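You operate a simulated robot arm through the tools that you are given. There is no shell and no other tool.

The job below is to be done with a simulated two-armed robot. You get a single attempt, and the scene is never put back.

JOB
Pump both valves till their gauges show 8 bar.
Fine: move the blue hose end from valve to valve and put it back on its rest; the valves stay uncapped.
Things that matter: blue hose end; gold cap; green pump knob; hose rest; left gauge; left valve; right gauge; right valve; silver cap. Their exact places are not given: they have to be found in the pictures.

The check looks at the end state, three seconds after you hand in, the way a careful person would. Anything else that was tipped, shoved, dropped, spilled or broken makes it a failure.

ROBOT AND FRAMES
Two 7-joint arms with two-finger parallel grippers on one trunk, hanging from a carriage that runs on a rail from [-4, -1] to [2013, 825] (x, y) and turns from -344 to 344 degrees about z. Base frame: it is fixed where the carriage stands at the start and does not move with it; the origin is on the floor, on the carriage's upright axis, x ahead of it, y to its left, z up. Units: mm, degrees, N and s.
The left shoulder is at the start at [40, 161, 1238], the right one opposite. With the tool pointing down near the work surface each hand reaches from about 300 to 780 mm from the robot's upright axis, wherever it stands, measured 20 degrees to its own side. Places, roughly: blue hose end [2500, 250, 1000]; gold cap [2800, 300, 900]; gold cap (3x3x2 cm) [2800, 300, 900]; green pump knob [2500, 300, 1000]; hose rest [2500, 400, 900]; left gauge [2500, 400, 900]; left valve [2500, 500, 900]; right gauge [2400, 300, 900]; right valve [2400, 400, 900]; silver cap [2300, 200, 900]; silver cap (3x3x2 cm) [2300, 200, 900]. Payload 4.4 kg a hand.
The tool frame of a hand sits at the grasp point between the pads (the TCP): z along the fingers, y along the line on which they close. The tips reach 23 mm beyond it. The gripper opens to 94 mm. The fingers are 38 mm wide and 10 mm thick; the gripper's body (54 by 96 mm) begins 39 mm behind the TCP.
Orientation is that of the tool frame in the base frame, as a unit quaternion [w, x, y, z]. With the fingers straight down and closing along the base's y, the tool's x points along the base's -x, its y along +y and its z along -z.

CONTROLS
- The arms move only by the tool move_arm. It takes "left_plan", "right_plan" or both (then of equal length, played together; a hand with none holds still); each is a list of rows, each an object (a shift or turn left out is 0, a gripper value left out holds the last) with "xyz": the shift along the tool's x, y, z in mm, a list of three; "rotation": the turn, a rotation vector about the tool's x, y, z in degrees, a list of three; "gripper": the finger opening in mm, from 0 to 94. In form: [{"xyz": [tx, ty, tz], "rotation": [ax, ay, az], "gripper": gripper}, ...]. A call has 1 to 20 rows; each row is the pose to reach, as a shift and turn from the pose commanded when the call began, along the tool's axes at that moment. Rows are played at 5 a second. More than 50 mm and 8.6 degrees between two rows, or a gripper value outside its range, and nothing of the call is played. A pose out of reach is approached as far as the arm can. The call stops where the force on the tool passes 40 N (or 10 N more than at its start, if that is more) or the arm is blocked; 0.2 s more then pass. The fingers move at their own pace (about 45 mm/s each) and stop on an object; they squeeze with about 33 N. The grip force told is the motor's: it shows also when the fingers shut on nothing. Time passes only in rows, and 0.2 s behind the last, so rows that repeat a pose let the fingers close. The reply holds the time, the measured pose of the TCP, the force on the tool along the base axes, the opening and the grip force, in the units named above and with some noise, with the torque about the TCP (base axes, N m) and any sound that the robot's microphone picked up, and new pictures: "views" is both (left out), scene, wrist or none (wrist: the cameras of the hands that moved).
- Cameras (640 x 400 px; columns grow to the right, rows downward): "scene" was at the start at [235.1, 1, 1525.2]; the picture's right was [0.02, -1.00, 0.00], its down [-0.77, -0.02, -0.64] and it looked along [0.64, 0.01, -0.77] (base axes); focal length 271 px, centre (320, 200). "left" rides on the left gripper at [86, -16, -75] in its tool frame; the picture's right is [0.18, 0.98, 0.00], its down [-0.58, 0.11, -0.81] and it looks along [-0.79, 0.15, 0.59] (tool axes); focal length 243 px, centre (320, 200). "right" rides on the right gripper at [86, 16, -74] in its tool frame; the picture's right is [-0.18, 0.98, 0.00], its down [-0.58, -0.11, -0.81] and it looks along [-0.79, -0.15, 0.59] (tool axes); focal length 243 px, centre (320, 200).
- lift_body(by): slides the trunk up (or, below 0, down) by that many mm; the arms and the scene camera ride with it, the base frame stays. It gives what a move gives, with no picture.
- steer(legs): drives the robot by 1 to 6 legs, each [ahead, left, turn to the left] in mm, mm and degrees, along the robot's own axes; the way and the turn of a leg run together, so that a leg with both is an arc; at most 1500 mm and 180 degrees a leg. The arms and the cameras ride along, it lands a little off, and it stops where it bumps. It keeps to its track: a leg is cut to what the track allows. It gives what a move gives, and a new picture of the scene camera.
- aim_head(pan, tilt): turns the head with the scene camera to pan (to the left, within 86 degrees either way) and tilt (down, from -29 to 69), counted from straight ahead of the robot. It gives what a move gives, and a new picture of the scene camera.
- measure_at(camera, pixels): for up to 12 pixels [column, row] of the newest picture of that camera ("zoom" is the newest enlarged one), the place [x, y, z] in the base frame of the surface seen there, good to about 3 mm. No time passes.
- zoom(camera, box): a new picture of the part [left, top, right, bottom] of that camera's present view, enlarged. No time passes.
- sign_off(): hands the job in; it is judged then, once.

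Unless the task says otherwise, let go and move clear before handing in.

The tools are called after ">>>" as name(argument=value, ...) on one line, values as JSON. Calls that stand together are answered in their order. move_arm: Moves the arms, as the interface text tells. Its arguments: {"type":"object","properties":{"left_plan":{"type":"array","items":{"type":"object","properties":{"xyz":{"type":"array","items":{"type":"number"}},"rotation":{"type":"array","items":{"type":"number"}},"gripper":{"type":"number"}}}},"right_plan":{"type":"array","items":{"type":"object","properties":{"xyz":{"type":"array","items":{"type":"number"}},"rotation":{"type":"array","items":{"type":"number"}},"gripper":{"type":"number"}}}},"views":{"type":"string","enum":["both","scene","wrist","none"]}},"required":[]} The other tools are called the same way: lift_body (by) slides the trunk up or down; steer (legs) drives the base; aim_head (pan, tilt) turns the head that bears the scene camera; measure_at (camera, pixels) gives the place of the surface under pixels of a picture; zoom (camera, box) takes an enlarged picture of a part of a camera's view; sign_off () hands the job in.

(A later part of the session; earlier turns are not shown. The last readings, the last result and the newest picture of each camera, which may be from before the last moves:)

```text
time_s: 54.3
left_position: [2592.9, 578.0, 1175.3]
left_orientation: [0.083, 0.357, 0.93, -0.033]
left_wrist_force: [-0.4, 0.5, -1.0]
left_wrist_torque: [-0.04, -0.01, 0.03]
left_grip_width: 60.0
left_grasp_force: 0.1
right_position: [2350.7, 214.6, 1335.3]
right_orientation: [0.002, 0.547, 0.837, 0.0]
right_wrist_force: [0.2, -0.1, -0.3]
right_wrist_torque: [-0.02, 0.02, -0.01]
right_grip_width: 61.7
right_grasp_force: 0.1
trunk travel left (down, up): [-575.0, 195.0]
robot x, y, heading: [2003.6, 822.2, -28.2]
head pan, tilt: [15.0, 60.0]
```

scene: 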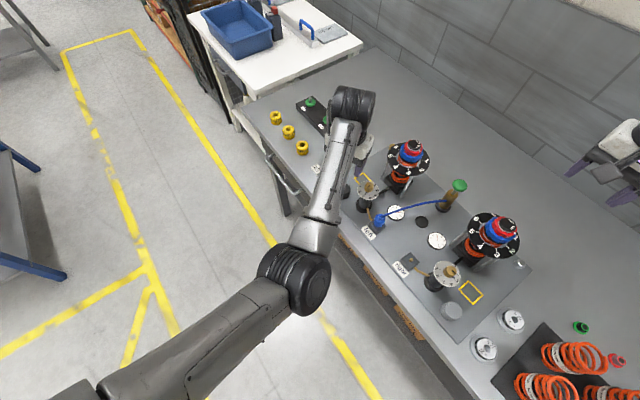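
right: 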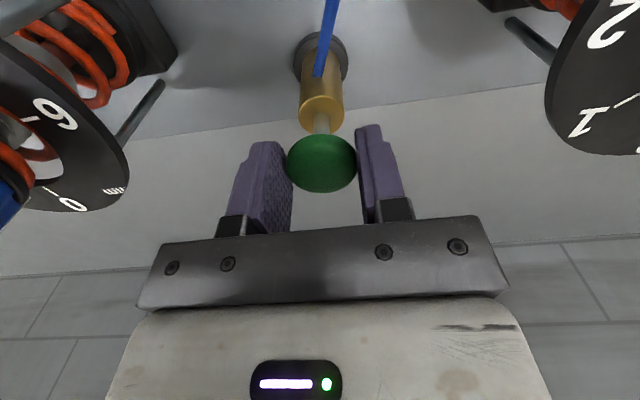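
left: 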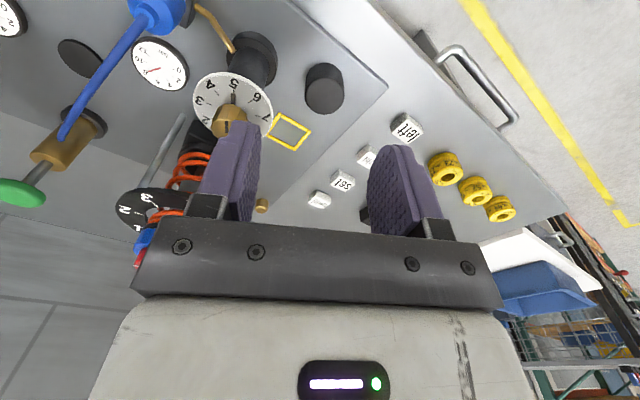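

The arm follows properly again. I continue to the pre-grasp spot behind the left valve at full tilt.

>>> move_arm(left_plan=[{"xyz": [20, -18, 16], "rotation": [0.6, -6.2, 1.5]}, {"xyz": [41, -39, 31], "rotation": [1.2, -12.4, 2.95]}, {"xyz": [62, -59, 45], "rotation": [1.8, -18.6, 4.4]}, {"xyz": [83, -79, 60], "rotation": [2.4, -24.8, 5.9]}, {"xyz": [104, -99, 75], "rotation": [2.4, -24.8, 5.9]}, {"xyz": [125.5, -119.5, 89.4], "rotation": [2.4, -24.8, 5.9]}])

```text
time_s: 55.3
left_position: [2575.5, 576.6, 1200.7]
left_orientation: [0.373, 0.376, 0.844, -0.08]
left_wrist_force: [0.6, -0.2, 0.2]
left_wrist_torque: [-0.03, 0.0, 0.01]
left_grip_width: 59.9
left_grasp_force: 0.1
right_position: [2350.2, 214.7, 1334.3]
right_orientation: [0.002, 0.547, 0.837, 0.001]
right_wrist_force: [1.8, -0.6, -0.1]
right_wrist_torque: [-0.02, 0.0, 0.0]
right_grip_width: 61.8
right_grasp_force: 0.1
trunk travel left (down, up): [-575.0, 195.0]
robot x, y, heading: [2001.5, 821.8, -28.3]
head pan, tilt: [15.0, 60.0]
stopped in row 5 (left hand): the arm was blocked; the commanded pose is now the measured one
```

scene: 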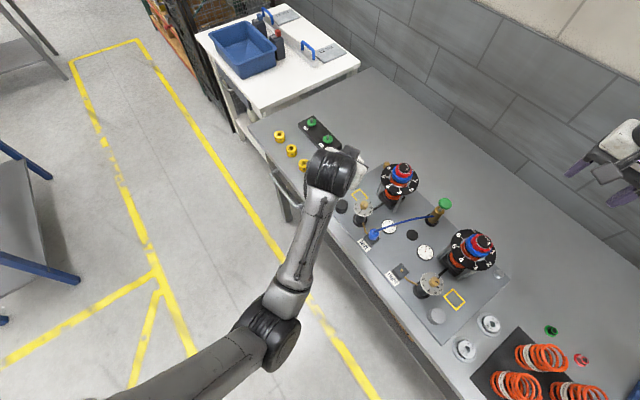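
left: 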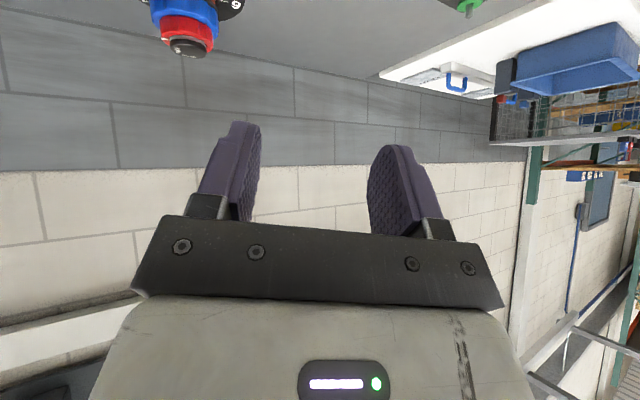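

The left arm jams when it must reach across to the right of the robot's axis. I turn the robot back to the right (heading about −50°), where the left arm worked well before; both hands are above z 1180, clear of everything.

>>> steer(legs=[[0, 0, -22]])

```text
time_s: 56.9
left_position: [2442.9, 382.0, 1198.6]
left_orientation: [0.351, 0.53, 0.757, -0.151]
left_wrist_force: [-0.2, 0.5, -0.5]
left_wrist_torque: [0.03, -0.02, 0.02]
left_grip_width: 60.0
left_grasp_force: 0.0
right_position: [2100.0, 129.6, 1335.2]
right_orientation: [0.002, 0.695, 0.719, -0.001]
right_wrist_force: [0.2, -0.1, 0.4]
right_wrist_torque: [-0.03, 0.01, -0.02]
right_grip_width: 61.9
right_grasp_force: 0.1
trunk travel left (down, up): [-575.0, 195.0]
robot x, y, heading: [2000.8, 817.7, -50.1]
head pan, tilt: [15.0, 60.0]
```

scene: 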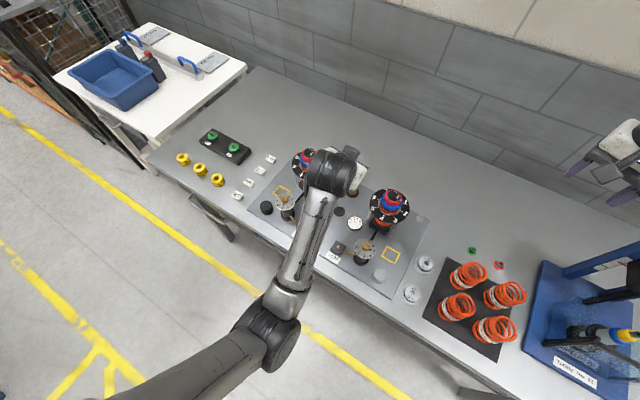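

Now the left hand is above the plate with the arm's axis to its right side. I bring it down and back behind the left valve, to the pre-grasp pose.

>>> move_arm(left_plan=[{"xyz": [36.4, 7, -2.8], "rotation": [-0.9, 1.8, -3.25]}, {"xyz": [72.8, 14, -5.7], "rotation": [-1.8, 3.6, -6.5]}, {"xyz": [109.2, 21, -8.5], "rotation": [-2.7, 5.35, -9.75]}, {"xyz": [145.7, 28, -11.3], "rotation": [-3.6, 7.1, -13]}, {"xyz": [182, 35, -14.2], "rotation": [-4.5, 8.9, -16.25]}, {"xyz": [218.5, 42.1, -17], "rotation": [-5.4, 10.7, -19.5]}])

```text
time_s: 58.3
left_position: [2431.9, 561.9, 1066.5]
left_orientation: [0.272, 0.388, 0.872, -0.122]
left_wrist_force: [1.4, 0.7, 1.0]
left_wrist_torque: [-0.01, 0.02, -0.03]
left_grip_width: 60.1
left_grasp_force: 0.0
right_position: [2100.7, 129.9, 1334.5]
right_orientation: [0.001, 0.694, 0.72, 0.0]
right_wrist_force: [-0.7, 0.8, 0.3]
right_wrist_torque: [0.01, 0.0, 0.0]
right_grip_width: 62.1
right_grasp_force: 0.1
trunk travel left (down, up): [-575.0, 195.0]
robot x, y, heading: [2004.3, 821.2, -50.2]
head pan, tilt: [15.0, 60.0]
```

scene: 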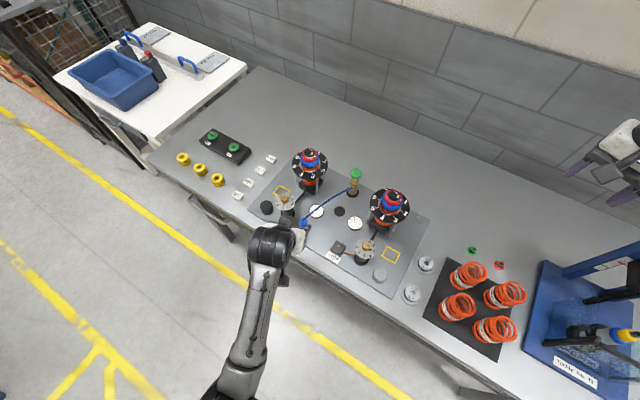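
left: 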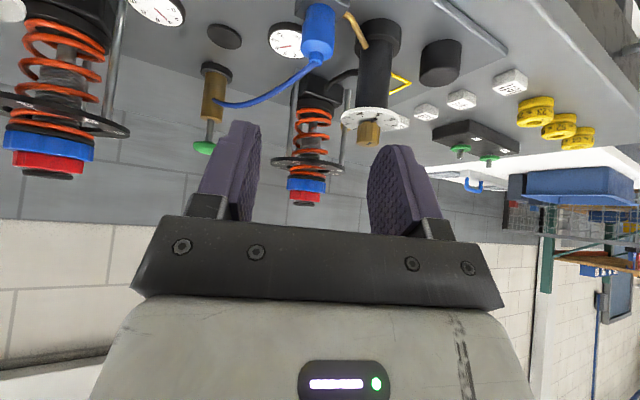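

The left hand is back in its pre-grasp pose; the hose end is at (318,35) and the left gauge is seen free at (287,40). I zoom on it for a check of the reading.

>>> zoom(camera="left", box=[256, 10, 352, 70])

>>> zoom(camera="scene", box=[290, 190, 380, 240])

>>> measure_at(camera="left", pixels=[[318, 20], [318, 28], [318, 36], [304, 36], [330, 36], [316, 46], [314, 56]])

```text
6.67 times, centred on (304, 40) of left
```

zoom: 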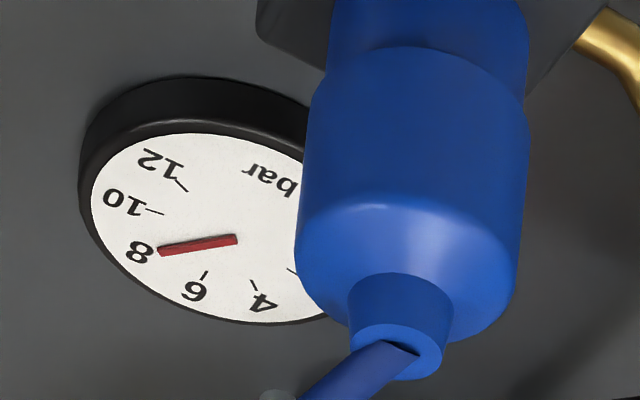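

```text
7.11 times, centred on (335, 215) of scene
```

zoom: 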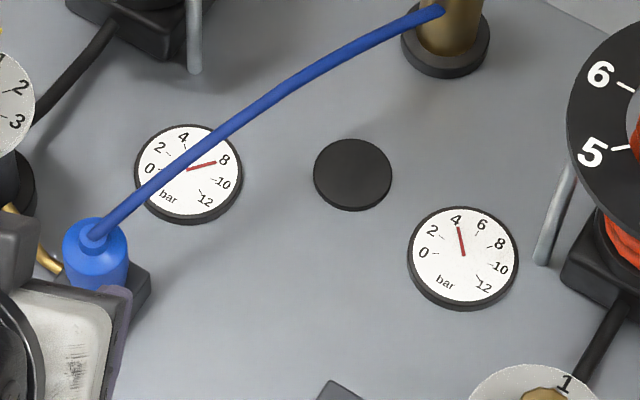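

```text
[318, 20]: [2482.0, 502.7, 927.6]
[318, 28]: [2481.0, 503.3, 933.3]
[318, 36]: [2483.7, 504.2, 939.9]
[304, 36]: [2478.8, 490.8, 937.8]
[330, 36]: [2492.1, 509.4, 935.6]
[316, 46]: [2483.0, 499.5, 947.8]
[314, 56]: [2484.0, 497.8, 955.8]
```

The left gauge reads 8 with the needle over its tick. I go in along the tool axis and grip the hose end again.

>>> move_arm(left_plan=[{"xyz": [0, 0, 35]}, {"xyz": [0, 0, 70]}, {"xyz": [0, 0, 105]}, {"xyz": [0, 0, 130]}, {"xyz": [0, 0, 150]}, {"xyz": [0, 0, 150], "gripper": 40}, {"xyz": [0, 0, 150], "gripper": 24}, {"xyz": [0, 0, 150], "gripper": 24}, {"xyz": [0, 0, 150], "gripper": 24}], views="wrist")

```text
time_s: 60.3
left_position: [2490.1, 499.0, 944.0]
left_orientation: [0.273, 0.389, 0.872, -0.122]
left_wrist_force: [-0.8, 0.3, -0.2]
left_wrist_torque: [-0.01, 0.0, 0.01]
left_grip_width: 27.8
left_grasp_force: 32.6
right_position: [2101.1, 129.8, 1334.3]
right_orientation: [0.003, 0.695, 0.719, 0.0]
right_wrist_force: [1.2, -0.4, 0.9]
right_wrist_torque: [0.0, 0.0, 0.02]
right_grip_width: 62.1
right_grasp_force: 0.0
trunk travel left (down, up): [-575.0, 195.0]
robot x, y, heading: [2004.9, 820.8, -49.9]
head pan, tilt: [15.0, 60.0]
```

left: 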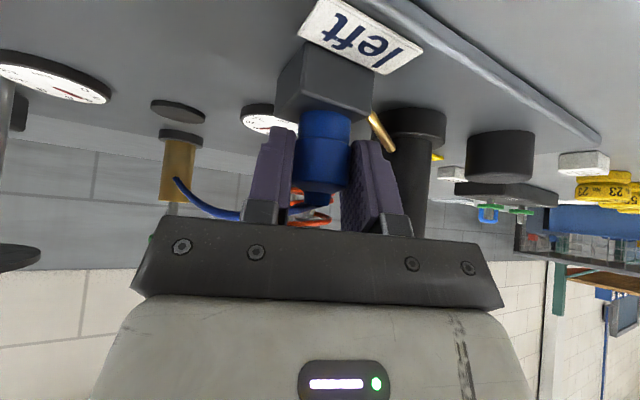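

Gripped again at 27.8 mm. I lift it straight off the left nib.

>>> move_arm(left_plan=[{"xyz": [-2.3, 0, -3.3]}, {"xyz": [-5.7, 0, -8.2]}, {"xyz": [-11.5, 0, -16.4]}, {"xyz": [-17.2, 0, -24.5]}, {"xyz": [-25.8, 0, -36.8]}])

>>> zoom(camera="left", box=[240, 20, 400, 120])

```text
time_s: 61.5
left_position: [2490.5, 498.7, 988.9]
left_orientation: [0.272, 0.389, 0.872, -0.122]
left_wrist_force: [-0.5, -0.1, -1.1]
left_wrist_torque: [0.0, 0.02, -0.02]
left_grip_width: 27.8
left_grasp_force: 33.4
right_position: [2101.5, 129.2, 1333.6]
right_orientation: [0.002, 0.695, 0.719, 0.001]
right_wrist_force: [0.4, -0.3, -0.7]
right_wrist_torque: [-0.03, -0.01, 0.0]
right_grip_width: 62.2
right_grasp_force: 0.1
trunk travel left (down, up): [-575.0, 195.0]
robot x, y, heading: [2005.3, 824.0, -49.9]
head pan, tilt: [15.0, 60.0]
```

scene: 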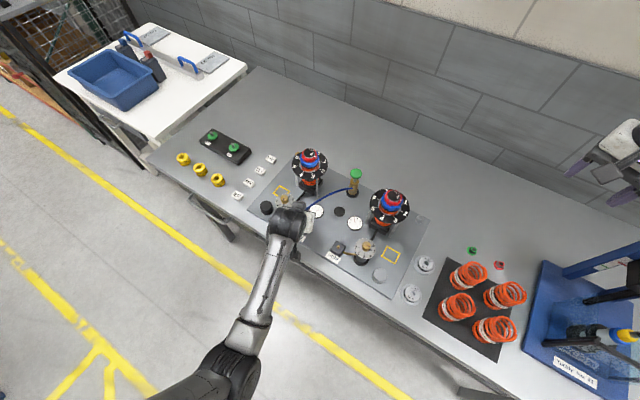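
left: 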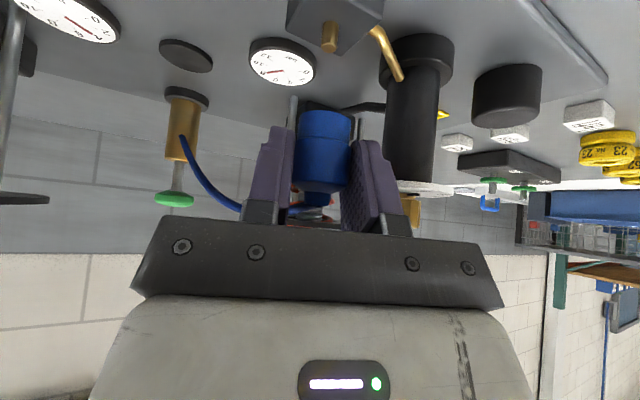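

```text
4.00 times, centred on (320, 70) of left
```

zoom: 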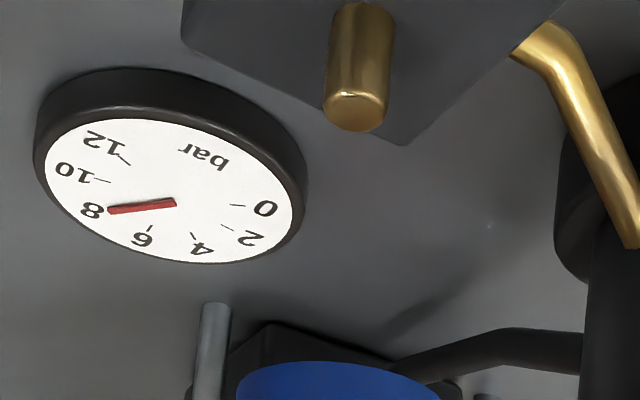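

The end is off the left nib and the left gauge still reads 8 (needle at zoom 108,211). I carry it to a hover over the right nib, turning the hand to heading −75° to keep clear of the right dial.

>>> move_arm(left_plan=[{"xyz": [7.5, -25, -5.2], "rotation": [3.08, 0, 4.38]}, {"xyz": [14.9, -50.1, -10.4], "rotation": [6.16, 0, 8.76]}, {"xyz": [22.4, -75.1, -15.7], "rotation": [9.24, 0, 13.1]}, {"xyz": [29.8, -100.2, -20.9], "rotation": [12.3, 0, 17.5]}, {"xyz": [37.3, -125.2, -26.1], "rotation": [15.4, 0, 21.9]}, {"xyz": [37.3, -125.2, -26.1], "rotation": [15.4, 0, 21.9]}])

>>> zoom(camera="left", box=[240, 20, 400, 120])

```text
time_s: 62.9
left_position: [2366.8, 448.5, 987.8]
left_orientation: [0.237, 0.579, 0.759, -0.182]
left_wrist_force: [0.1, -0.2, -0.3]
left_wrist_torque: [0.02, 0.0, -0.03]
left_grip_width: 27.6
left_grasp_force: 33.1
right_position: [2101.1, 130.5, 1335.6]
right_orientation: [0.002, 0.694, 0.72, 0.0]
right_wrist_force: [0.0, 0.2, -0.1]
right_wrist_torque: [0.02, -0.01, 0.0]
right_grip_width: 61.8
right_grasp_force: 0.1
trunk travel left (down, up): [-575.0, 195.0]
robot x, y, heading: [2002.4, 817.8, -49.9]
head pan, tilt: [15.0, 60.0]
```

scene: 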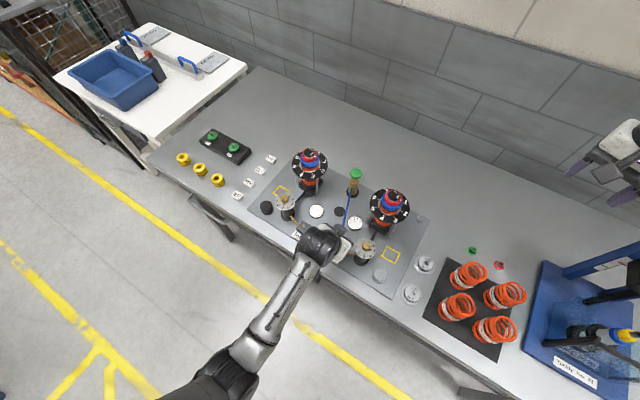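
left: 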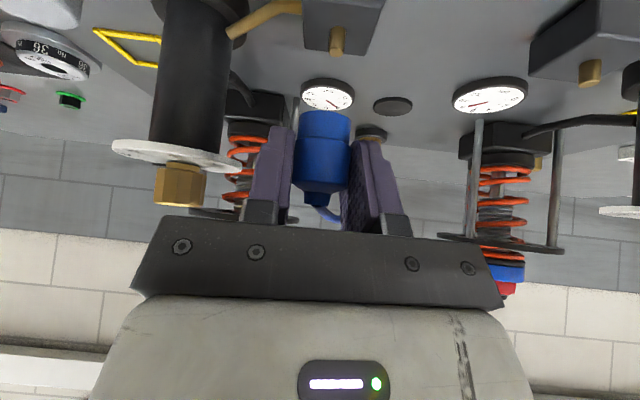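

```text
4.00 times, centred on (320, 70) of left
```

zoom: 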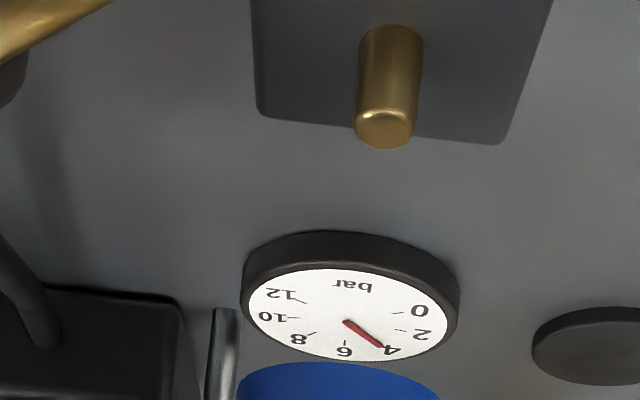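

The right gauge reads 4 (needle at zoom 383,346) and the right nib's tip is at (336,52) in the wrist view. I measure nib and held end to align.

>>> measure_at(camera="left", pixels=[[337, 34], [337, 42], [336, 48], [336, 53], [325, 116], [325, 124], [324, 132], [322, 150], [322, 165]])

```text
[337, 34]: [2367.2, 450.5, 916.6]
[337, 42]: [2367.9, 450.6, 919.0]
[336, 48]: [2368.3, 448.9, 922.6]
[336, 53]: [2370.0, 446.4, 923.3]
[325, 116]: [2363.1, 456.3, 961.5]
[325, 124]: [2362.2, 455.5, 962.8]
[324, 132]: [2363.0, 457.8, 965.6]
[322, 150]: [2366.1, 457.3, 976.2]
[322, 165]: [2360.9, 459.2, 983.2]
```

The nib's axis lies about 2 mm to the right of the held end's, with no depth error. I correct that and descend 26 mm to just above it.

>>> move_arm(left_plan=[{"xyz": [0.3, 1.95, 0]}, {"xyz": [5, 1.95, 7]}, {"xyz": [10, 1.95, 14.1]}, {"xyz": [15.1, 1.95, 21.2]}, {"xyz": [15.1, 1.95, 21.2]}], views="wrist")

>>> zoom(camera="left", box=[260, 40, 400, 130])

>>> measure_at(camera="left", pixels=[[329, 80], [329, 88], [328, 95], [326, 114], [326, 120], [326, 128], [323, 145], [323, 155]])

```text
time_s: 64.1
left_position: [2369.1, 449.7, 962.2]
left_orientation: [0.237, 0.579, 0.758, -0.183]
left_wrist_force: [0.6, 0.1, -1.4]
left_wrist_torque: [0.04, -0.03, -0.03]
left_grip_width: 27.7
left_grasp_force: 32.8
right_position: [2100.8, 128.4, 1335.2]
right_orientation: [0.002, 0.695, 0.719, -0.001]
right_wrist_force: [0.4, -0.5, -0.5]
right_wrist_torque: [0.04, -0.01, 0.01]
right_grip_width: 61.9
right_grasp_force: 0.2
trunk travel left (down, up): [-575.0, 195.0]
robot x, y, heading: [2000.9, 821.0, -50.0]
head pan, tilt: [15.0, 60.0]
```

left: 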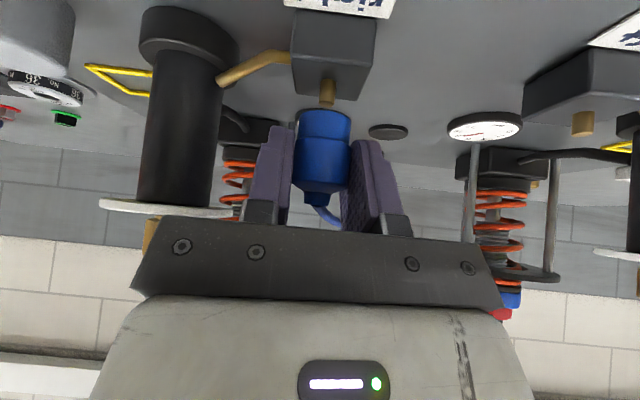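

```text
4.44 times, centred on (330, 85) of left
```

zoom: 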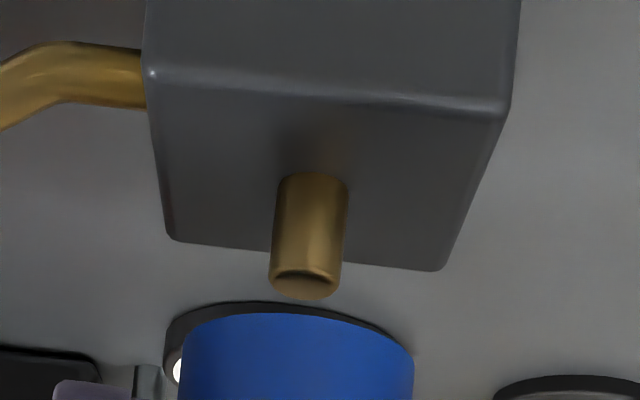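

```text
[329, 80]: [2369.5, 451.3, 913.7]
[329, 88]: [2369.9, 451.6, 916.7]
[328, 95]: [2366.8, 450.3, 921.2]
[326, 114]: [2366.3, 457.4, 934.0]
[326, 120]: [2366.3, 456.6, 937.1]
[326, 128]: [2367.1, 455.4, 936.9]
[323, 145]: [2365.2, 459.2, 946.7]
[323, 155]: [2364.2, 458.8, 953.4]
```

Nib (tip zoom 305,285) and rim centre (zoom 296) line up when extended along the nib's slant, as they did on the left. I lower it onto the nib gently.

>>> move_arm(left_plan=[{"xyz": [1.4, 0, 2.1]}, {"xyz": [2.9, 0, 4.1]}, {"xyz": [4.3, 0, 6.2]}, {"xyz": [5.7, 0, 8.2]}, {"xyz": [7.2, 0, 10.3]}, {"xyz": [8.6, 0, 12.3]}, {"xyz": [9.7, 0, 13.9]}], views="wrist")

>>> zoom(camera="left", box=[260, 40, 400, 130])

```text
time_s: 65.7
left_position: [2367.6, 450.5, 944.5]
left_orientation: [0.236, 0.58, 0.758, -0.183]
left_wrist_force: [0.5, 0.1, -1.2]
left_wrist_torque: [0.0, 0.02, 0.0]
left_grip_width: 27.7
left_grasp_force: 32.9
right_position: [2101.2, 129.6, 1334.6]
right_orientation: [0.002, 0.694, 0.72, -0.001]
right_wrist_force: [0.3, 0.7, 0.9]
right_wrist_torque: [0.03, 0.02, 0.0]
right_grip_width: 61.8
right_grasp_force: 0.1
trunk travel left (down, up): [-575.0, 195.0]
robot x, y, heading: [2006.4, 820.8, -49.7]
head pan, tilt: [15.0, 60.0]
```

left: 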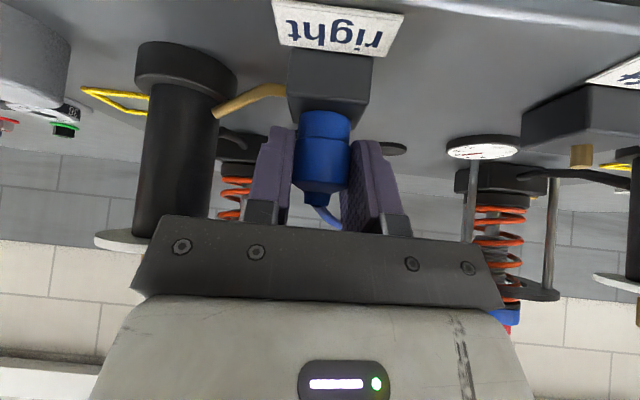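

```text
4.44 times, centred on (330, 85) of left
```

zoom: 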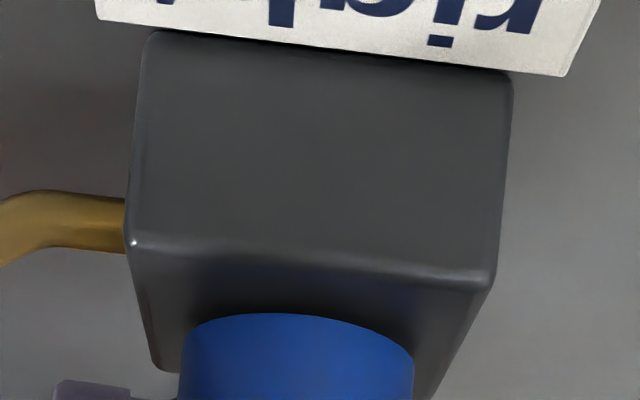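

The nib slid in without any force. I press the last millimetres until it seats.

>>> move_arm(left_plan=[{"xyz": [0.6, 0, 0.8]}, {"xyz": [1.15, 0, 1.6]}, {"xyz": [1.7, 0, 2.5]}], views="none")

```text
time_s: 66.5
left_position: [2368.7, 448.9, 943.0]
left_orientation: [0.237, 0.579, 0.758, -0.184]
left_wrist_force: [-2.4, 2.5, 9.1]
left_wrist_torque: [0.12, 0.01, 0.02]
left_grip_width: 27.7
left_grasp_force: 33.3
right_position: [2101.4, 129.9, 1335.1]
right_orientation: [0.002, 0.695, 0.719, 0.0]
right_wrist_force: [0.3, 0.4, -0.2]
right_wrist_torque: [0.0, 0.02, 0.0]
right_grip_width: 61.7
right_grasp_force: 0.1
trunk travel left (down, up): [-575.0, 195.0]
robot x, y, heading: [2002.7, 820.6, -50.1]
head pan, tilt: [15.0, 60.0]
```

It touches the box top with 9 N; I add 1 mm for a firm seat, then ease off and let go.

>>> move_arm(left_plan=[{"xyz": [0.5, 0, 0.8]}, {"xyz": [0.5, 0, 0.8]}, {"xyz": [-0.5, 0, -0.7]}, {"xyz": [-0.5, 0, -0.7], "gripper": 32}, {"xyz": [-0.5, 0, -0.7], "gripper": 44}, {"xyz": [-0.5, 0, -0.7], "gripper": 54}, {"xyz": [-0.5, 0, -0.7], "gripper": 54}], views="wrist")

```text
time_s: 68.1
left_position: [2368.7, 450.0, 943.1]
left_orientation: [0.236, 0.58, 0.758, -0.182]
left_wrist_force: [0.6, -0.7, 0.0]
left_wrist_torque: [0.05, -0.01, -0.03]
left_grip_width: 54.1
left_grasp_force: 0.1
right_position: [2100.6, 128.9, 1335.3]
right_orientation: [0.002, 0.695, 0.719, 0.0]
right_wrist_force: [-0.3, -0.2, -0.1]
right_wrist_torque: [0.02, 0.06, 0.0]
right_grip_width: 62.0
right_grasp_force: 0.0
trunk travel left (down, up): [-575.0, 195.0]
robot x, y, heading: [2008.2, 821.2, -50.2]
head pan, tilt: [15.0, 60.0]
```

left: 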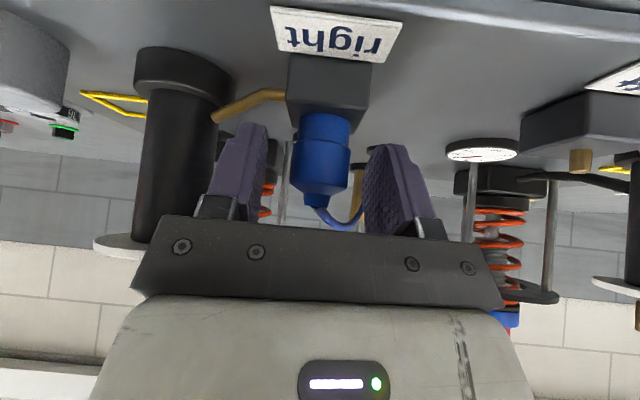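

The end stays on the right nib and the hose runs clear ahead of the fingers (pixel 345,220). I back the left hand straight out, but only as far as the arm likes, keeping it low.

>>> move_arm(left_plan=[{"xyz": [0, 0, -10], "gripper": 58}, {"xyz": [0, 0, -25], "gripper": 60}, {"xyz": [0, 0, -45]}, {"xyz": [0, 0, -70]}, {"xyz": [0, 0, -100]}, {"xyz": [0, 0, -130]}])

>>> zoom(camera="scene", box=[250, 150, 430, 290])

```text
time_s: 69.5
left_position: [2349.1, 519.6, 1051.3]
left_orientation: [0.236, 0.58, 0.758, -0.183]
left_wrist_force: [0.9, -0.3, 0.3]
left_wrist_torque: [0.03, -0.01, 0.0]
left_grip_width: 59.8
left_grasp_force: 0.0
right_position: [2100.7, 130.9, 1333.7]
right_orientation: [0.002, 0.695, 0.719, 0.0]
right_wrist_force: [0.2, 0.2, 0.2]
right_wrist_torque: [-0.03, 0.0, 0.0]
right_grip_width: 62.1
right_grasp_force: 0.0
trunk travel left (down, up): [-575.0, 195.0]
robot x, y, heading: [2002.4, 820.8, -49.9]
head pan, tilt: [15.0, 60.0]
```

scene: 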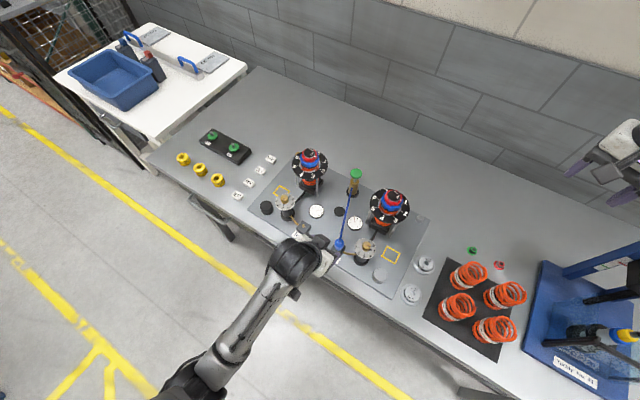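
left: 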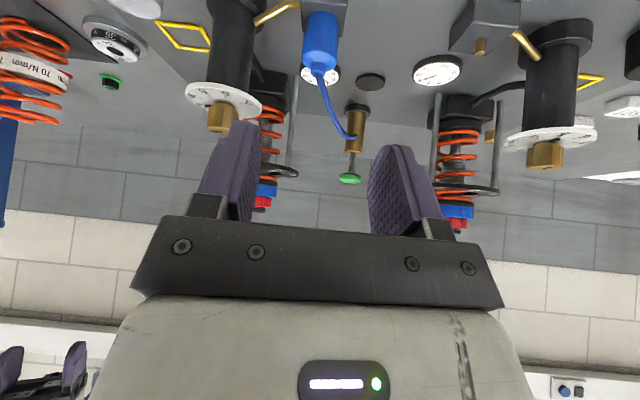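

```text
2.86 times, centred on (340, 220) of scene
```

zoom: 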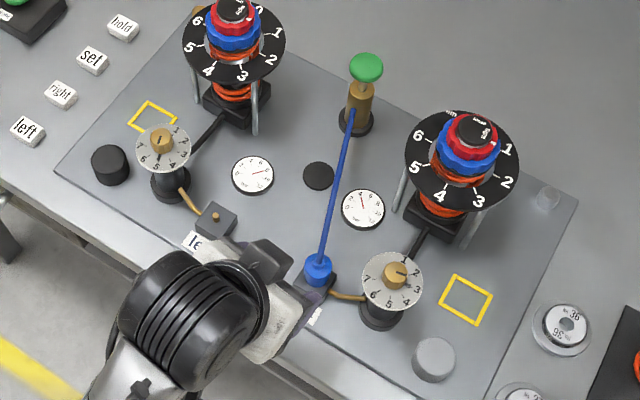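

The hose end sits upright on the right valve, the left gauge still at 8 and the right at 4. I turn the robot 22° left again and lower the trunk 100 mm for the right hand's reach to the pump.

>>> steer(legs=[[0, 0, 22]])

>>> lift_body(by=-100)

>>> aim_head(pan=-10, tilt=50)

```text
time_s: 71.0
left_position: [2437.6, 671.0, 1050.6]
left_orientation: [0.267, 0.423, 0.856, -0.133]
left_wrist_force: [0.0, -0.5, 0.1]
left_wrist_torque: [-0.01, -0.02, 0.0]
left_grip_width: 59.7
left_grasp_force: 0.0
right_position: [2352.0, 216.7, 1334.3]
right_orientation: [0.002, 0.544, 0.839, 0.001]
right_wrist_force: [-0.5, -0.2, 0.2]
right_wrist_torque: [0.02, 0.02, 0.0]
right_grip_width: 62.1
right_grasp_force: 0.1
trunk travel left (down, up): [-575.0, 195.0]
robot x, y, heading: [2004.1, 825.3, -28.2]
head pan, tilt: [15.0, 60.0]
```

scene: 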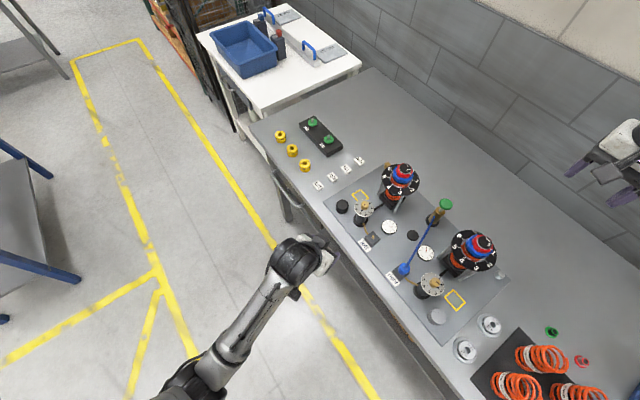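

```text
time_s: 72.4
left_position: [2438.4, 671.0, 950.3]
left_orientation: [0.267, 0.424, 0.855, -0.135]
left_wrist_force: [-0.9, 0.2, 0.9]
left_wrist_torque: [0.03, -0.01, -0.02]
left_grip_width: 59.8
left_grasp_force: 0.0
right_position: [2351.9, 216.5, 1235.8]
right_orientation: [0.003, 0.545, 0.838, 0.0]
right_wrist_force: [-0.7, -0.5, -0.3]
right_wrist_torque: [-0.02, -0.03, 0.01]
right_grip_width: 62.1
right_grasp_force: 0.1
trunk travel left (down, up): [-475.0, 295.0]
robot x, y, heading: [2006.1, 823.2, -28.2]
head pan, tilt: [15.0, 60.0]
```

```text
time_s: 73.3
left_position: [2437.4, 670.9, 950.4]
left_orientation: [0.266, 0.424, 0.855, -0.134]
left_wrist_force: [0.4, -1.0, -0.3]
left_wrist_torque: [0.0, 0.0, 0.05]
left_grip_width: 59.9
left_grasp_force: 0.0
right_position: [2353.3, 216.0, 1234.5]
right_orientation: [0.002, 0.545, 0.839, 0.0]
right_wrist_force: [0.0, 0.3, 0.2]
right_wrist_torque: [0.05, 0.0, 0.03]
right_grip_width: 61.9
right_grasp_force: 0.0
trunk travel left (down, up): [-475.0, 295.0]
robot x, y, heading: [2002.6, 825.1, -28.2]
head pan, tilt: [-10.0, 50.0]
```

scene: 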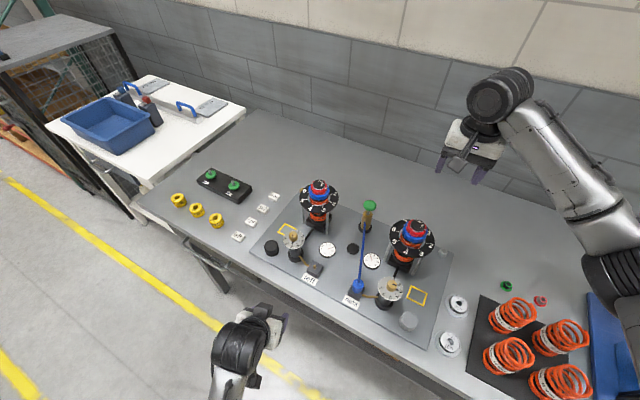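

The right gauge is visible at (372,260) beside the hose. I bring the right hand back over the knob at height, then down to 80 mm above the grasp.

>>> move_arm(right_plan=[{"xyz": [0, 42, 0], "gripper": 60}, {"xyz": [-1, 84, 0]}, {"xyz": [-2, 126, 0]}, {"xyz": [-2.9, 167.5, 0]}, {"xyz": [-2.9, 167.5, 45]}, {"xyz": [-2.9, 167.5, 90]}, {"xyz": [-2.9, 167.5, 132]}])

>>> zoom(camera="scene", box=[340, 235, 410, 285])

```text
time_s: 74.9
left_position: [2435.9, 671.8, 951.0]
left_orientation: [0.267, 0.424, 0.855, -0.134]
left_wrist_force: [0.3, 0.2, -0.4]
left_wrist_torque: [-0.02, 0.01, -0.02]
left_grip_width: 60.1
left_grasp_force: 0.0
right_position: [2508.3, 281.1, 1102.9]
right_orientation: [0.002, 0.544, 0.839, 0.001]
right_wrist_force: [0.9, 0.0, -0.2]
right_wrist_torque: [0.0, -0.02, 0.05]
right_grip_width: 60.0
right_grasp_force: 0.0
trunk travel left (down, up): [-475.0, 295.0]
robot x, y, heading: [2000.6, 825.1, -28.1]
head pan, tilt: [-10.0, 50.0]
```

scene: 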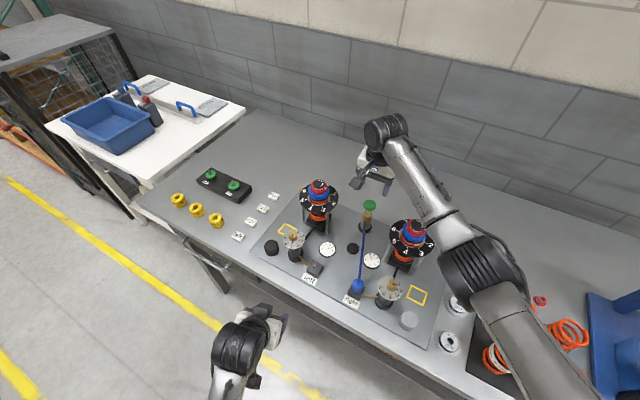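
right: 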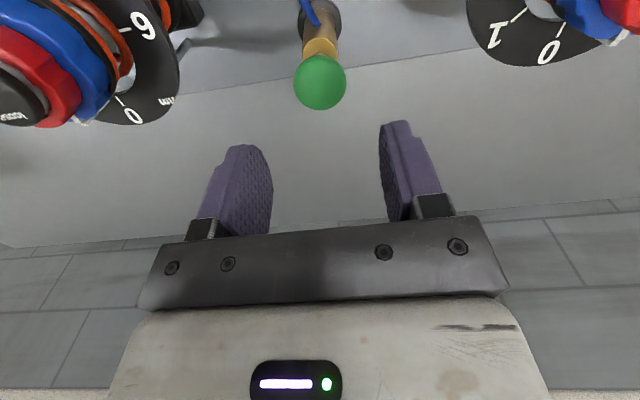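

```text
8.00 times, centred on (375, 260) of scene
```

zoom: 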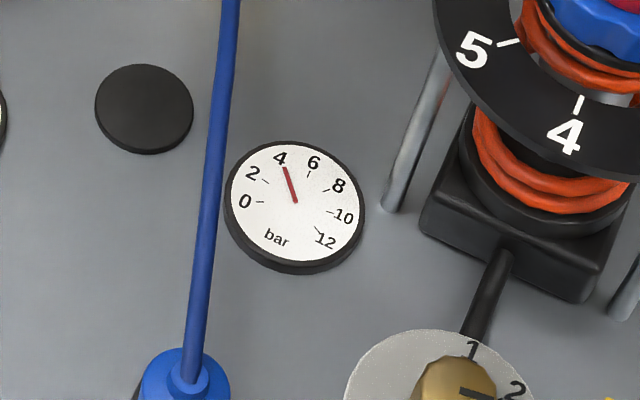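

Knob centred at (320,82); the right gauge stands free at 4. I descend, close on the knob, and press the first 10 mm only, then read.

>>> move_arm(right_plan=[{"xyz": [1.3, 0, 30]}, {"xyz": [1.3, 0, 60]}, {"xyz": [1.3, 0, 80]}, {"xyz": [1.3, 0, 80], "gripper": 45}, {"xyz": [1.3, 0, 80], "gripper": 28}, {"xyz": [1.3, 0, 80], "gripper": 28}, {"xyz": [1.3, 0, 80], "gripper": 28}], views="wrist")

>>> zoom(camera="scene", box=[358, 246, 388, 274])

```text
time_s: 76.5
left_position: [2437.2, 670.9, 950.5]
left_orientation: [0.267, 0.424, 0.855, -0.134]
left_wrist_force: [0.7, 0.5, -0.6]
left_wrist_torque: [-0.05, 0.03, -0.03]
left_grip_width: 60.3
left_grasp_force: 0.0
right_position: [2506.7, 282.0, 1023.1]
right_orientation: [0.002, 0.544, 0.839, -0.001]
right_wrist_force: [-1.2, -2.5, -2.7]
right_wrist_torque: [0.0, 0.07, 0.03]
right_grip_width: 36.7
right_grasp_force: 45.3
trunk travel left (down, up): [-475.0, 295.0]
robot x, y, heading: [2007.3, 827.6, -28.2]
head pan, tilt: [-10.0, 50.0]
```

right: 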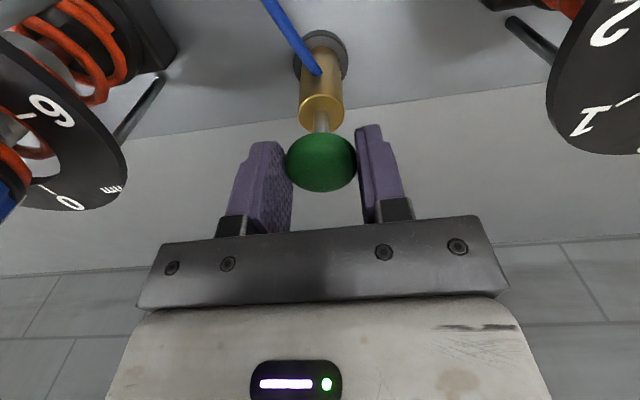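

```text
14.29 times, centred on (373, 260) of scene
```

zoom: 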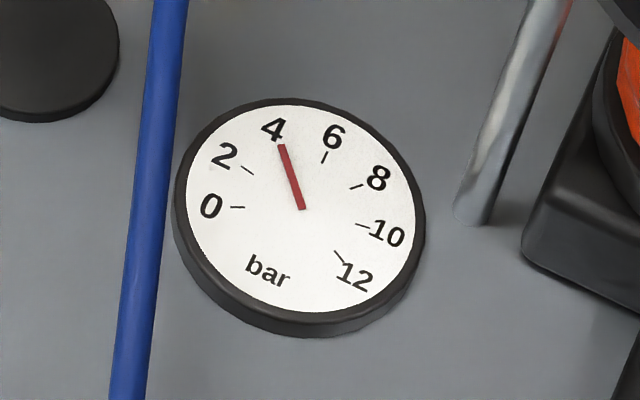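

The knob is gripped again and the gauge is at 4. I press 10 mm and read.

>>> move_arm(right_plan=[{"xyz": [0, 0, 3.5]}, {"xyz": [0, 0, 7]}, {"xyz": [0, 0, 10]}], views="none")

>>> zoom(camera="scene", box=[358, 246, 388, 274])

```text
time_s: 77.3
left_position: [2436.1, 671.1, 949.7]
left_orientation: [0.266, 0.424, 0.855, -0.135]
left_wrist_force: [0.3, -0.3, 0.0]
left_wrist_torque: [0.0, 0.0, 0.0]
left_grip_width: 59.7
left_grasp_force: 0.0
right_position: [2507.0, 280.9, 1014.3]
right_orientation: [0.002, 0.545, 0.838, 0.0]
right_wrist_force: [-4.4, -0.7, 2.6]
right_wrist_torque: [0.11, 0.12, -0.06]
right_grip_width: 36.5
right_grasp_force: 45.0
trunk travel left (down, up): [-475.0, 295.0]
robot x, y, heading: [2006.3, 823.6, -28.3]
head pan, tilt: [-10.0, 50.0]
```

```text
14.29 times, centred on (373, 260) of scene
```

zoom: 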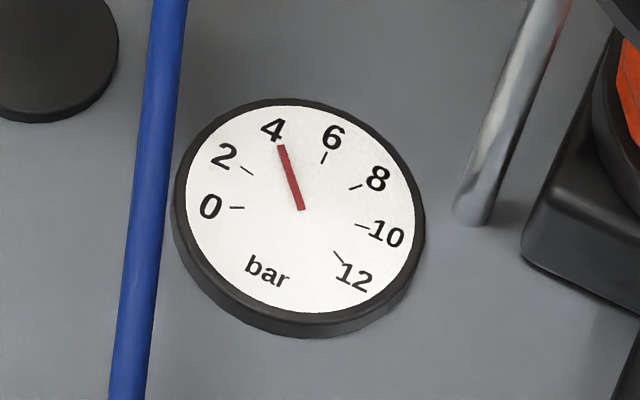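

No change at 10 mm, so the pump seems to count a whole stroke. I press on to 20 mm.

>>> move_arm(right_plan=[{"xyz": [0, 0, 3.5]}, {"xyz": [0, 0, 7]}, {"xyz": [0, 0, 10]}], views="none")

>>> zoom(camera="scene", box=[358, 246, 388, 274])

```text
time_s: 78.1
left_position: [2437.3, 669.6, 950.5]
left_orientation: [0.267, 0.424, 0.855, -0.134]
left_wrist_force: [0.9, 1.0, 0.4]
left_wrist_torque: [0.01, -0.01, 0.04]
left_grip_width: 60.1
left_grasp_force: 0.1
right_position: [2506.9, 281.3, 1005.1]
right_orientation: [0.002, 0.545, 0.839, 0.0]
right_wrist_force: [-5.9, -0.3, 5.5]
right_wrist_torque: [0.02, 0.18, 0.08]
right_grip_width: 36.7
right_grasp_force: 45.2
trunk travel left (down, up): [-475.0, 295.0]
robot x, y, heading: [2005.3, 822.8, -28.0]
head pan, tilt: [-10.0, 50.0]
```

```text
14.29 times, centred on (373, 260) of scene
```

zoom: 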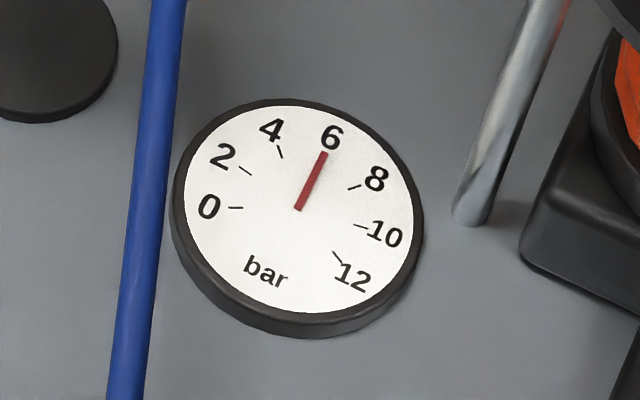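

One stroke raised it from 4 to 6. I let the knob fully up and give exactly one more stroke.

>>> move_arm(right_plan=[{"xyz": [0, 0, -5]}, {"xyz": [0, 0, -10]}, {"xyz": [0, 0, -15]}, {"xyz": [0, 0, -20]}], views="none")

>>> zoom(camera="scene", box=[358, 246, 388, 274])

```text
time_s: 79.1
left_position: [2437.0, 670.8, 950.3]
left_orientation: [0.267, 0.424, 0.855, -0.134]
left_wrist_force: [0.2, 0.1, 0.4]
left_wrist_torque: [0.04, -0.02, -0.02]
left_grip_width: 59.8
left_grasp_force: 0.1
right_position: [2507.4, 281.7, 1023.3]
right_orientation: [0.001, 0.545, 0.838, 0.0]
right_wrist_force: [-1.5, -3.5, -0.7]
right_wrist_torque: [-0.05, -0.01, 0.02]
right_grip_width: 36.4
right_grasp_force: 44.6
trunk travel left (down, up): [-475.0, 295.0]
robot x, y, heading: [2003.7, 820.0, -28.3]
head pan, tilt: [-10.0, 50.0]
```

```text
14.29 times, centred on (373, 260) of scene
```

zoom: 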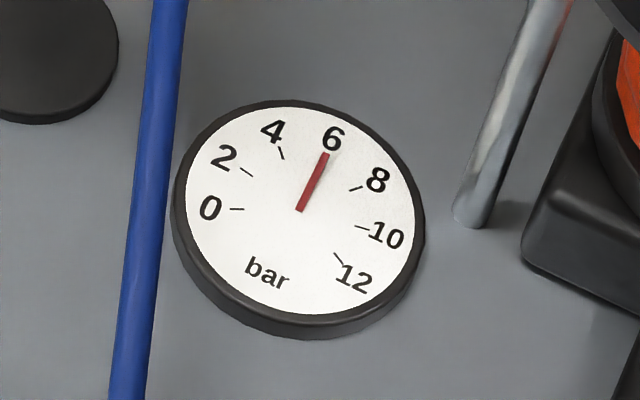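

The gauge holds 6 with the knob up. I give the second stroke of 20 mm.

>>> move_arm(right_plan=[{"xyz": [0, 0, 4]}, {"xyz": [0, 0, 8]}, {"xyz": [0, 0, 12]}, {"xyz": [0, 0, 16]}, {"xyz": [0, 0, 20]}], views="none")

>>> zoom(camera="scene", box=[358, 246, 388, 274])

```text
time_s: 80.3
left_position: [2435.8, 670.3, 949.7]
left_orientation: [0.267, 0.424, 0.855, -0.134]
left_wrist_force: [-1.2, -0.9, 0.4]
left_wrist_torque: [0.0, -0.01, -0.01]
left_grip_width: 59.9
left_grasp_force: 0.1
right_position: [2507.0, 280.2, 1004.3]
right_orientation: [0.002, 0.545, 0.839, 0.0]
right_wrist_force: [-5.0, -0.5, 5.8]
right_wrist_torque: [-0.45, -0.1, 0.08]
right_grip_width: 36.8
right_grasp_force: 45.2
trunk travel left (down, up): [-475.0, 295.0]
robot x, y, heading: [2005.6, 818.7, -28.4]
head pan, tilt: [-10.0, 50.0]
```

```text
14.29 times, centred on (373, 260) of scene
```

zoom: 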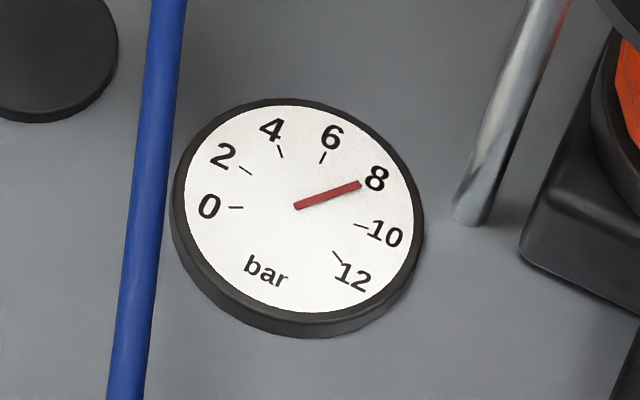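

The right gauge now reads 8. I bring the knob up, let go of it and take the right hand up and away.

>>> move_arm(right_plan=[{"xyz": [0, 0, -5]}, {"xyz": [0, 0, -10]}, {"xyz": [0, 0, -15]}, {"xyz": [0, 0, -19]}, {"xyz": [0, 0, -19], "gripper": 48}, {"xyz": [0, 0, -19], "gripper": 62}, {"xyz": [0, 0, -50]}, {"xyz": [0, 0, -95]}, {"xyz": [0, 0, -140]}, {"xyz": [0, 0, -185]}, {"xyz": [0, -35, -215]}, {"xyz": [0, -80, -230]}, {"xyz": [0, -125, -235]}, {"xyz": [0, -170, -235]}], views="scene")

>>> zoom(camera="scene", box=[300, 190, 420, 300])

```text
time_s: 83.3
left_position: [2435.2, 670.3, 950.0]
left_orientation: [0.266, 0.424, 0.855, -0.134]
left_wrist_force: [0.8, -0.3, 0.0]
left_wrist_torque: [0.0, -0.01, 0.01]
left_grip_width: 60.1
left_grasp_force: 0.0
right_position: [2349.0, 212.5, 1239.1]
right_orientation: [0.002, 0.545, 0.838, 0.0]
right_wrist_force: [0.3, -1.0, -0.7]
right_wrist_torque: [0.01, 0.0, 0.03]
right_grip_width: 62.2
right_grasp_force: 0.1
trunk travel left (down, up): [-475.0, 295.0]
robot x, y, heading: [2006.2, 820.8, -28.2]
head pan, tilt: [-10.0, 50.0]
```

scene: 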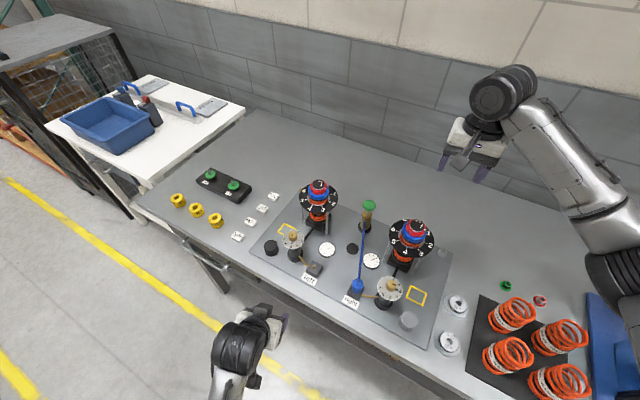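

```text
3.64 times, centred on (360, 245) of scene
```

zoom: 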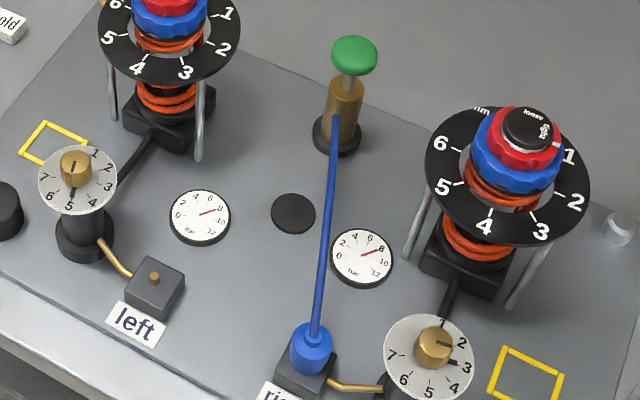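

Both gauges read 8 (needles at zoom 215,210 and 375,250). I raise the trunk and turn back right, so that the left hand is again behind the right valve.

>>> lift_body(by=100)

>>> steer(legs=[[0, 0, -22]])

>>> zoom(camera="left", box=[0, 0, 640, 400])

```text
time_s: 84.6
left_position: [2436.5, 670.4, 1049.7]
left_orientation: [0.266, 0.425, 0.855, -0.134]
left_wrist_force: [0.5, -0.4, 0.1]
left_wrist_torque: [0.0, 0.0, 0.0]
left_grip_width: 60.0
left_grasp_force: 0.0
right_position: [2351.6, 213.5, 1337.9]
right_orientation: [0.001, 0.545, 0.839, 0.0]
right_wrist_force: [1.3, 0.4, -0.6]
right_wrist_torque: [-0.02, 0.03, 0.0]
right_grip_width: 61.7
right_grasp_force: 0.0
trunk travel left (down, up): [-575.0, 195.0]
robot x, y, heading: [2006.4, 824.3, -28.3]
head pan, tilt: [-10.0, 50.0]
```

```text
time_s: 86.2
left_position: [2348.7, 518.9, 1051.2]
left_orientation: [0.237, 0.58, 0.758, -0.183]
left_wrist_force: [0.5, 0.3, -1.0]
left_wrist_torque: [0.03, 0.0, -0.02]
left_grip_width: 59.9
left_grasp_force: 0.0
right_position: [2097.6, 126.5, 1339.0]
right_orientation: [0.002, 0.695, 0.719, -0.001]
right_wrist_force: [0.3, 0.8, 0.5]
right_wrist_torque: [0.0, -0.03, -0.03]
right_grip_width: 61.9
right_grasp_force: 0.0
trunk travel left (down, up): [-575.0, 195.0]
robot x, y, heading: [2004.2, 819.1, -50.2]
head pan, tilt: [-10.0, 50.0]
```

scene: 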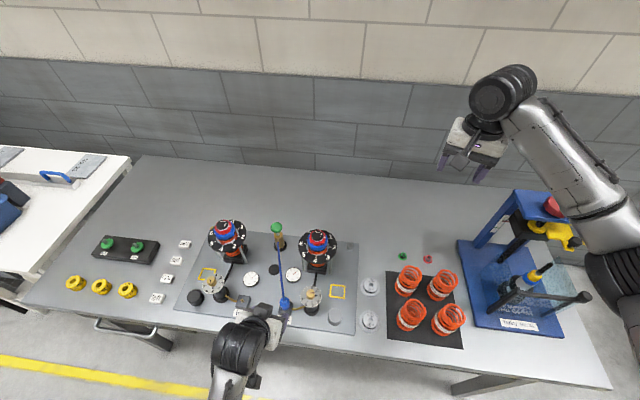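

```text
1.00 times, centred on (320, 200) of left (not enlarged: the box is as wide or as high as the picture)
```

zoom: 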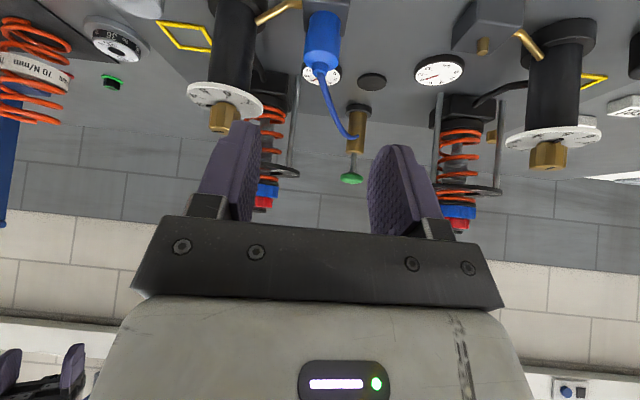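

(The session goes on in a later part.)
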